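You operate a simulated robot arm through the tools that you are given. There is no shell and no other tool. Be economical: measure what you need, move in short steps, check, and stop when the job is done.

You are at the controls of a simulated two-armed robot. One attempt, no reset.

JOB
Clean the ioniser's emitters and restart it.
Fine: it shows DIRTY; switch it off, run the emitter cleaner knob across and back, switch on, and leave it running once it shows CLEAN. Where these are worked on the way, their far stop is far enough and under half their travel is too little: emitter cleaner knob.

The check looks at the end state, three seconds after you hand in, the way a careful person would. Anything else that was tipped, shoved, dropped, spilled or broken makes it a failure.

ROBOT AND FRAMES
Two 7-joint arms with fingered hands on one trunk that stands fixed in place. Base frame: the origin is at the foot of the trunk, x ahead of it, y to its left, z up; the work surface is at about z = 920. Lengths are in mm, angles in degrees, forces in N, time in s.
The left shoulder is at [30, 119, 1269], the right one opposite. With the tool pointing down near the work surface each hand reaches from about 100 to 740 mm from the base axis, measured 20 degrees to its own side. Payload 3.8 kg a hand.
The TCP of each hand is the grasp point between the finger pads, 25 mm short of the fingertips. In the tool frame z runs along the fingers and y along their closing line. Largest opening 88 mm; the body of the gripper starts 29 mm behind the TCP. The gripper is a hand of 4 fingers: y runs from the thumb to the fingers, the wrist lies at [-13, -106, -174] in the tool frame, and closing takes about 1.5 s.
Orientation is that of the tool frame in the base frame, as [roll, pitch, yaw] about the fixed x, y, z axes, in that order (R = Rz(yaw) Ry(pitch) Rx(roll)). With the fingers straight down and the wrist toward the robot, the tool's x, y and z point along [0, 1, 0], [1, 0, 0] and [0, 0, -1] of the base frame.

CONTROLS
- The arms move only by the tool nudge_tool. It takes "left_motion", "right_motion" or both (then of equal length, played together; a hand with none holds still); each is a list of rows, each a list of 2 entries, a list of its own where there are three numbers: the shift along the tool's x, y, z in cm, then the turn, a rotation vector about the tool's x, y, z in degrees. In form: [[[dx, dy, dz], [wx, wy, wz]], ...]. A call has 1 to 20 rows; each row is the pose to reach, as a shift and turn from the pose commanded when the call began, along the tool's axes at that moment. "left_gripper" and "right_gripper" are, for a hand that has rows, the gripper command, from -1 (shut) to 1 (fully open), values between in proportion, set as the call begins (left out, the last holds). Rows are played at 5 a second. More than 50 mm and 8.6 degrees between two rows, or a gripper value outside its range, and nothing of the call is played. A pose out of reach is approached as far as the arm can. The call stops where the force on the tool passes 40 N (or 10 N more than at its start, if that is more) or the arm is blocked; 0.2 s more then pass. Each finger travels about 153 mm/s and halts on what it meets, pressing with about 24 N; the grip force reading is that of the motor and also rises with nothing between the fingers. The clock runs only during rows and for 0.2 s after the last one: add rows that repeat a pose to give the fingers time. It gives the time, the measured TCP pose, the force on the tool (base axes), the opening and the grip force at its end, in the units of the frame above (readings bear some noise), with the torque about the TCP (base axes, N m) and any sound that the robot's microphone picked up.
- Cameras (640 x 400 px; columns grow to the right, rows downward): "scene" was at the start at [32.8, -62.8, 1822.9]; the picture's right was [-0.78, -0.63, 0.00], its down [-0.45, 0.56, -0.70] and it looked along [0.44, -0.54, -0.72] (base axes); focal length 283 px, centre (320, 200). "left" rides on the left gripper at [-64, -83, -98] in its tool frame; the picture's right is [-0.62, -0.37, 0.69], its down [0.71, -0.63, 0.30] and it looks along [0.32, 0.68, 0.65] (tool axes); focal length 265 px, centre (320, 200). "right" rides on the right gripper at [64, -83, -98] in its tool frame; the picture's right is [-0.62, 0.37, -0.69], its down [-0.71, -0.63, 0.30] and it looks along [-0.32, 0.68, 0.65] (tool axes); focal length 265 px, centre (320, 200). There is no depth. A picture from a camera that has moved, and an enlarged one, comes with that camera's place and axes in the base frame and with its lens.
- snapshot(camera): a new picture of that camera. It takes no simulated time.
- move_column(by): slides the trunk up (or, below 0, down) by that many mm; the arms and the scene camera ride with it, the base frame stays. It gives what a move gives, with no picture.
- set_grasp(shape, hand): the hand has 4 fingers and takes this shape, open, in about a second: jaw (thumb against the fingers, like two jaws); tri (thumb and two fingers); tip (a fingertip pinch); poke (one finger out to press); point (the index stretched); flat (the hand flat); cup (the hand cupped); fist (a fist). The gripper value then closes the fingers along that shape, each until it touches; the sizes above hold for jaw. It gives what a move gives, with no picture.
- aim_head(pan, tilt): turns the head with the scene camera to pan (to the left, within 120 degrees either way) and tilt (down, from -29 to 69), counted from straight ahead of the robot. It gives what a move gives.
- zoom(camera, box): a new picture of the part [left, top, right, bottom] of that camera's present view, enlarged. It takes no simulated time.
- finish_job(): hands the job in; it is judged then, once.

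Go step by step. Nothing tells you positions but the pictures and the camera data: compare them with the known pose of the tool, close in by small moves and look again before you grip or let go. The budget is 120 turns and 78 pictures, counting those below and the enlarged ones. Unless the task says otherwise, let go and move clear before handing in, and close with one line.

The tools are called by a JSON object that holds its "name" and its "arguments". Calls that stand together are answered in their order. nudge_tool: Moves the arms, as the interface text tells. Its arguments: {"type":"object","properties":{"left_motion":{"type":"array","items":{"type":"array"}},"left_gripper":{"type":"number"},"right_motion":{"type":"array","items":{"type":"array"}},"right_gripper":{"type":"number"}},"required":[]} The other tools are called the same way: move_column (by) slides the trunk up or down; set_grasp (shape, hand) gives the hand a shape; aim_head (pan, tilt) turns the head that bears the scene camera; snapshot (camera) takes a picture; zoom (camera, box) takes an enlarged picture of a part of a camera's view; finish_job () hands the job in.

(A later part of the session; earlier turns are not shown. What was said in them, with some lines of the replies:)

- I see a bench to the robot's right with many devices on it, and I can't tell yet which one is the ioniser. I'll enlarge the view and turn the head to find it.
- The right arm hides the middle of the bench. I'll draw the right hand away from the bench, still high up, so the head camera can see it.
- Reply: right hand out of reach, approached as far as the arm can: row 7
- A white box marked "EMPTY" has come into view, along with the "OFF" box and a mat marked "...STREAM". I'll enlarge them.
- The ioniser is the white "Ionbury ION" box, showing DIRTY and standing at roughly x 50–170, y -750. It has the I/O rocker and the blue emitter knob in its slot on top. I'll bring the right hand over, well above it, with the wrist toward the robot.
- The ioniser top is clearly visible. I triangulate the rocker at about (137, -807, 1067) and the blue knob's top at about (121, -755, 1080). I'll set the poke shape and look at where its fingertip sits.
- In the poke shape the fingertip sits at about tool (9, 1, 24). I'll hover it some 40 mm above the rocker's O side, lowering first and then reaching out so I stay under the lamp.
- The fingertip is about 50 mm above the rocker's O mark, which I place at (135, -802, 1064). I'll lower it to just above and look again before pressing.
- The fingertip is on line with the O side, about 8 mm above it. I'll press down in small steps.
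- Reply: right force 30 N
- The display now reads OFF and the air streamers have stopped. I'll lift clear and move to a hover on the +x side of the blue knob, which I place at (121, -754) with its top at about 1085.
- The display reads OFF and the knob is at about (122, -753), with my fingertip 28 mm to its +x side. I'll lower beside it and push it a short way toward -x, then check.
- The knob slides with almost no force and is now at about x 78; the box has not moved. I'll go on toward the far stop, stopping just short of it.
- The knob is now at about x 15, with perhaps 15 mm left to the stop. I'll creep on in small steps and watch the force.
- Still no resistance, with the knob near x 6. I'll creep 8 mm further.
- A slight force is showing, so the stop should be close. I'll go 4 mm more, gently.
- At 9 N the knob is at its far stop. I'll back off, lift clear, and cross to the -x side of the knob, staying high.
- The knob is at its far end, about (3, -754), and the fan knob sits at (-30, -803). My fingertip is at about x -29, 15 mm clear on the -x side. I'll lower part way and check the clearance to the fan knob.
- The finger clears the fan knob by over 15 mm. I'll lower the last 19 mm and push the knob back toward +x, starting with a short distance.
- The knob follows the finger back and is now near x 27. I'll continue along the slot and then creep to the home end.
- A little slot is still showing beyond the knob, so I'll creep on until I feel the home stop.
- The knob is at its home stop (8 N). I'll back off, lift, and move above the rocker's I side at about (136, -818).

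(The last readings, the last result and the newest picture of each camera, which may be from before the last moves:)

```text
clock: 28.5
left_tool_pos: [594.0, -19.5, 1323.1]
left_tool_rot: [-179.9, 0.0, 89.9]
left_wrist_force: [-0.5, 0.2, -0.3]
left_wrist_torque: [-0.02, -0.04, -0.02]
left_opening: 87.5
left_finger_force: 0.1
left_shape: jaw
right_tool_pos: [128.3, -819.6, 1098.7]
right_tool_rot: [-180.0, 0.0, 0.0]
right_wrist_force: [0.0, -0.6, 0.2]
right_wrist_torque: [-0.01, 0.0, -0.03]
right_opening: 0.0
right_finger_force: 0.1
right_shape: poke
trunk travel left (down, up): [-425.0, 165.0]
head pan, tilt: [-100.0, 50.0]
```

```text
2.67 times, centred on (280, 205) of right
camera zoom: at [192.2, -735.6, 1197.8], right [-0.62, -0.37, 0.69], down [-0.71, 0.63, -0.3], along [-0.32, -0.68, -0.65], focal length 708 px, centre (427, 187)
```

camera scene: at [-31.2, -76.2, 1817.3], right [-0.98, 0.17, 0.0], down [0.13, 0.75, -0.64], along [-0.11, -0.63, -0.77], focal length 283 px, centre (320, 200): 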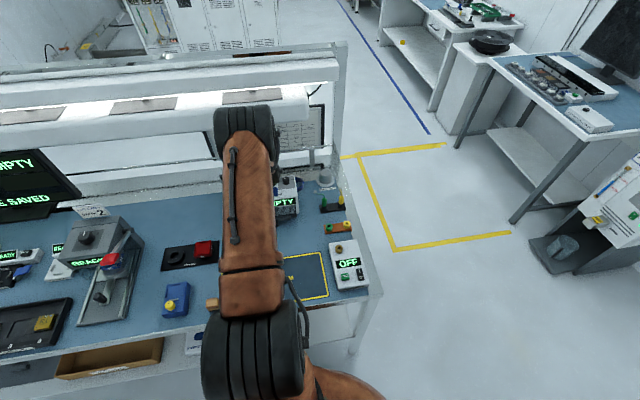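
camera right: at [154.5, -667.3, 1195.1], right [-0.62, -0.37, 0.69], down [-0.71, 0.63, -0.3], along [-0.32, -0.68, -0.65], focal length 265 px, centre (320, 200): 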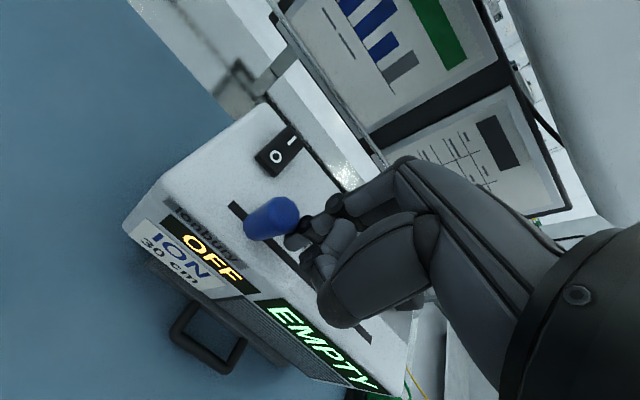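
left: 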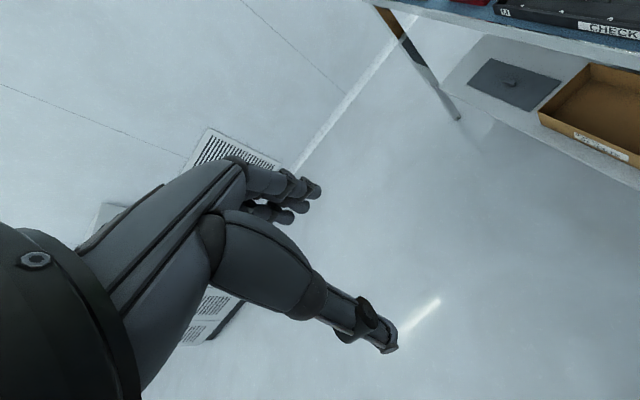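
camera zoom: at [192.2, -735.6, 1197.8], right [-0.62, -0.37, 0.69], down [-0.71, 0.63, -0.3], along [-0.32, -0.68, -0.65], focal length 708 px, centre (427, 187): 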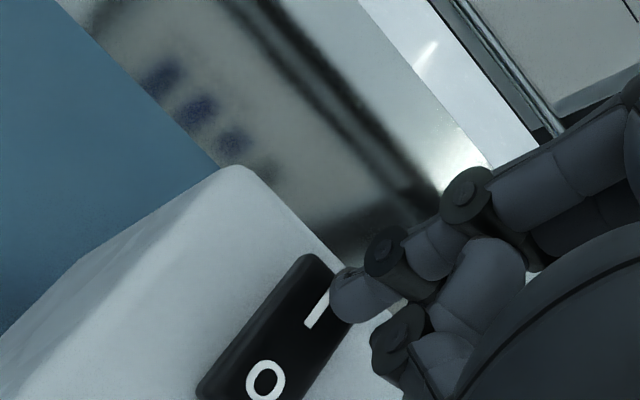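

The fingertip will land on the I mark. I'll press down in small steps.

{"name": "nudge_tool", "arguments": {"right_motion": [[[0, 0, 0.4], [0, 0, 0]], [[0, 0, 0.8], [0, 0, 0]], [[0, 0, 1.0], [0, 0, 0]], [[0, 0, 1.2], [0, 0, 0]], [[0, 0, 1.4], [0, 0, 0]], [[0, 0, 1.6], [0, 0, 0]]]}}

{"name": "snapshot", "arguments": {"camera": "scene"}}

{"name": "zoom", "arguments": {"camera": "right", "box": [160, 130, 400, 280]}}

```text
clock: 29.9
left_tool_pos: [592.0, -15.9, 1323.5]
left_tool_rot: [179.9, 0.1, 90.0]
left_wrist_force: [0.1, -0.5, -1.3]
left_wrist_torque: [-0.01, 0.03, 0.0]
left_opening: 87.6
left_finger_force: 0.0
left_shape: jaw
right_tool_pos: [127.2, -818.8, 1088.5]
right_tool_rot: [179.4, -0.1, 0.1]
right_wrist_force: [0.5, -1.0, 20.8]
right_wrist_torque: [-0.1, -0.09, 0.02]
right_opening: 0.0
right_finger_force: 0.0
right_shape: poke
trunk travel left (down, up): [-425.0, 165.0]
head pan, tilt: [-100.0, 50.0]
```

```text
42 pictures are left
camera scene: at [-32.0, -72.1, 1817.7], right [-0.98, 0.17, 0.0], down [0.13, 0.75, -0.64], along [-0.11, -0.63, -0.76], focal length 283 px, centre (320, 200)
```

scene: 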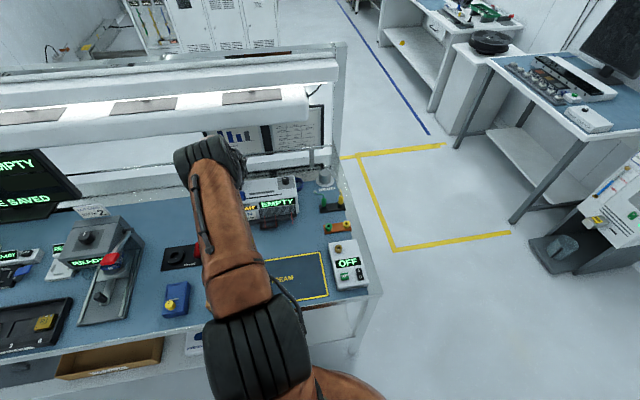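

```text
2.67 times, centred on (280, 205) of right
camera zoom: at [191.4, -734.2, 1186.7], right [-0.62, -0.36, 0.7], down [-0.71, 0.63, -0.31], along [-0.32, -0.69, -0.65], focal length 708 px, centre (427, 187)
```

zoom: 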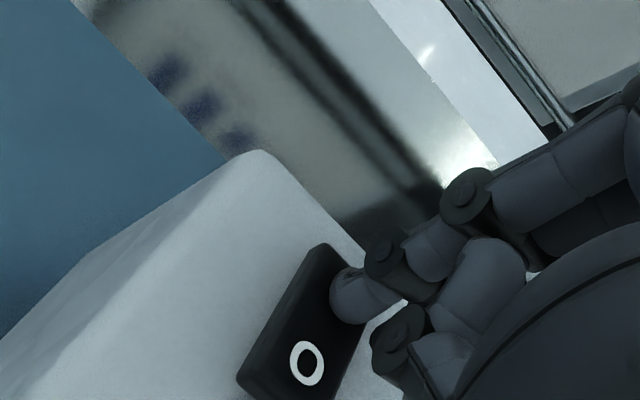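

Streamers are out again in the scene view. I'll lift clear and pull the hand back toward the robot, then read the display.

{"name": "nudge_tool", "arguments": {"right_motion": [[[0, 0, -2], [0, 0, 0]], [[0, 0, -5], [0, 0, 0]], [[0, -3, -6], [0, 0, 0]], [[0, -7, -7], [0, 0, 0]], [[0, -11, -9], [0, 0, 0]], [[1, -15, -12], [0, 0, 0]], [[3, -18, -15], [0, 0, 0]], [[6, -20, -18], [0, 0, 0]], [[6, -20, -18], [0, 0, 0]]]}}

{"name": "snapshot", "arguments": {"camera": "right"}}

{"name": "zoom", "arguments": {"camera": "scene", "box": [210, 150, 370, 250]}}

```text
refused: row 6 steps farther than a row can; nothing moved
```

```text
40 pictures are left
camera right: at [191.4, -734.2, 1186.7], right [-0.62, -0.36, 0.7], down [-0.71, 0.63, -0.31], along [-0.32, -0.69, -0.65], focal length 265 px, centre (320, 200)
```

right: 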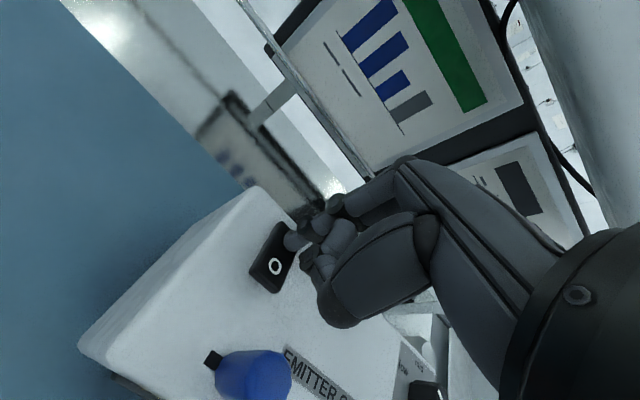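

```text
4.00 times, centred on (290, 200) of scene
camera zoom: at [-32.0, -72.1, 1817.7], right [-0.98, 0.17, 0.0], down [0.13, 0.75, -0.64], along [-0.11, -0.63, -0.76], focal length 1132 px, centre (440, 200)
```

zoom: 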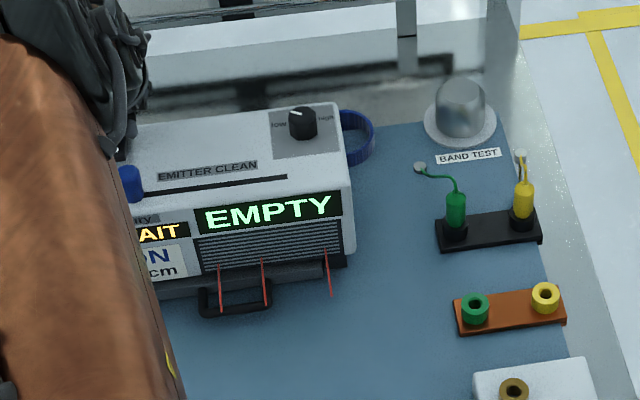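

The display reads "WAIT" and the unit is running; one of my rows was too long, so nothing moved. I'll retreat with shorter rows.

{"name": "nudge_tool", "arguments": {"right_motion": [[[0, 0, -2], [0, 0, 0]], [[0, 0, -5], [0, 0, 0]], [[0, -3, -6], [0, 0, 0]], [[0, -7, -7], [0, 0, 0]], [[0, -11, -9], [0, 0, 0]], [[1, -14, -11.5], [0, 0, 0]], [[3, -17, -14], [0, 0, 0]], [[5, -19, -16.5], [0, 0, 0]], [[5, -19, -16.5], [0, 0, 0]]]}}

{"name": "snapshot", "arguments": {"camera": "right"}}

```text
clock: 31.9
left_tool_pos: [592.9, -21.4, 1322.8]
left_tool_rot: [-179.9, 0.0, 90.1]
left_wrist_force: [-0.4, -0.2, 0.0]
left_wrist_torque: [0.03, -0.01, 0.0]
left_opening: 87.7
left_finger_force: 0.0
left_shape: jaw
right_tool_pos: [176.1, -628.8, 1248.6]
right_tool_rot: [-179.9, 0.0, -0.1]
right_wrist_force: [0.0, 0.1, 0.8]
right_wrist_torque: [0.03, 0.01, 0.01]
right_opening: 0.0
right_finger_force: 0.0
right_shape: poke
trunk travel left (down, up): [-425.0, 165.0]
head pan, tilt: [-100.0, 50.0]
```

```text
38 pictures are left
camera right: at [240.9, -545.4, 1346.7], right [-0.62, -0.37, 0.69], down [-0.71, 0.63, -0.3], along [-0.33, -0.68, -0.65], focal length 265 px, centre (320, 200)
```

right: 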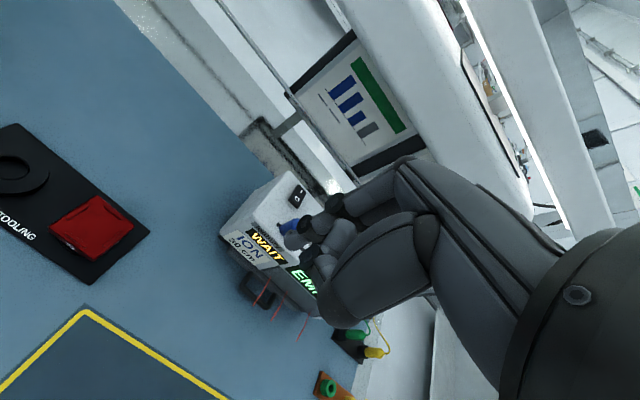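

It still shows WAIT. I'll move the hand a little further off and let the clock run.

{"name": "nudge_tool", "arguments": {"right_motion": [[[2, -2, -2], [0, 0, 0]], [[4, -4, -3], [0, 0, 0]], [[4, -4, -3], [0, 0, 0]], [[4, -4, -3], [0, 0, 0]], [[4, -4, -3], [0, 0, 0]], [[4, -4, -3], [0, 0, 0]], [[4, -4, -3], [0, 0, 0]], [[4, -4, -3], [0, 0, 0]], [[4, -4, -3], [0, 0, 0]], [[4, -4, -3], [0, 0, 0]], [[4, -4, -3], [0, 0, 0]], [[4, -4, -3], [0, 0, 0]], [[4, -4, -3], [0, 0, 0]], [[4, -4, -3], [0, 0, 0]], [[4, -4, -3], [0, 0, 0]], [[4, -4, -3], [0, 0, 0]], [[4, -4, -3], [0, 0, 0]], [[4, -4, -3], [0, 0, 0]], [[4, -4, -3], [0, 0, 0]], [[4, -4, -3], [0, 0, 0]]]}}

{"name": "zoom", "arguments": {"camera": "right", "box": [200, 140, 400, 265]}}

```text
clock: 36.1
left_tool_pos: [593.0, -19.4, 1323.2]
left_tool_rot: [-180.0, 0.0, 90.1]
left_wrist_force: [-0.1, 0.3, -0.4]
left_wrist_torque: [0.02, 0.0, 0.0]
left_opening: 87.6
left_finger_force: 0.0
left_shape: jaw
right_tool_pos: [217.4, -588.4, 1278.4]
right_tool_rot: [-180.0, 0.0, 0.0]
right_wrist_force: [0.3, 0.5, -0.3]
right_wrist_torque: [0.0, 0.0, -0.01]
right_opening: 0.0
right_finger_force: 0.0
right_shape: poke
trunk travel left (down, up): [-425.0, 165.0]
head pan, tilt: [-100.0, 50.0]
```

```text
3.20 times, centred on (300, 202) of right
camera zoom: at [281.8, -504.8, 1377.0], right [-0.62, -0.37, 0.69], down [-0.71, 0.63, -0.3], along [-0.32, -0.68, -0.65], focal length 849 px, centre (384, 192)
```

zoom: 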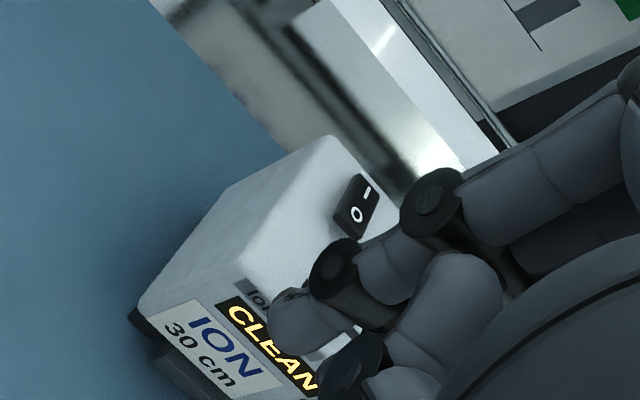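

The ioniser now shows CLEAN. I'll take one last look at the bench before handing in.

{"name": "snapshot", "arguments": {"camera": "scene"}}

{"name": "zoom", "arguments": {"camera": "scene", "box": [210, 150, 370, 250]}}

```text
36 pictures are left
camera scene: at [-31.2, -76.1, 1817.3], right [-0.98, 0.17, 0.0], down [0.13, 0.75, -0.64], along [-0.11, -0.63, -0.77], focal length 283 px, centre (320, 200)
```

scene: 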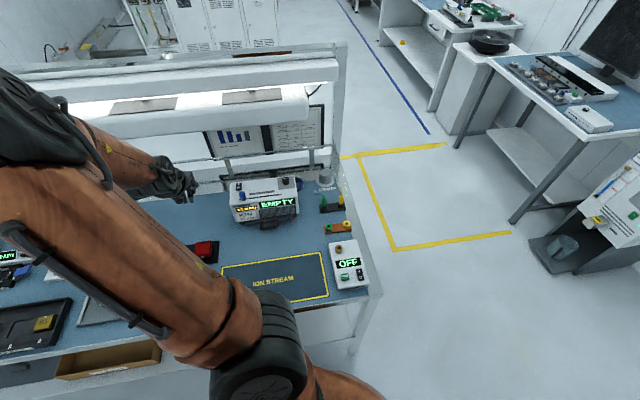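

```text
4.00 times, centred on (290, 200) of scene
camera zoom: at [-31.2, -76.1, 1817.3], right [-0.98, 0.17, 0.0], down [0.13, 0.75, -0.64], along [-0.11, -0.63, -0.77], focal length 1132 px, centre (440, 200)
```

zoom: 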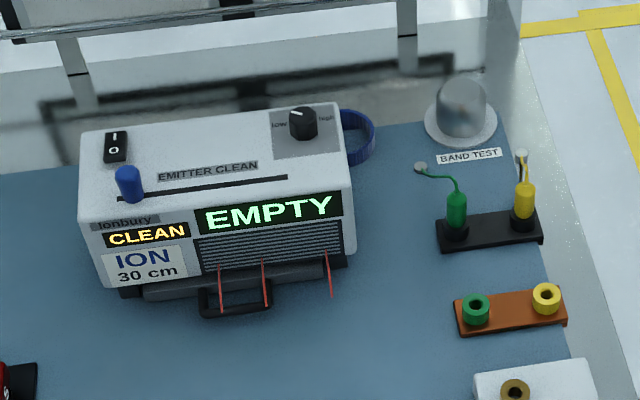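

The ioniser is running and shows CLEAN, the knob is back at its home end, nothing near it has moved, and the hand is clear. I'm handing in.

{"name": "finish_job", "arguments": {}}

```text
The job is handed in.
```

I switched the ioniser off, ran the emitter cleaner knob to its far stop and back, and switched it on again; it is running and shows CLEAN.
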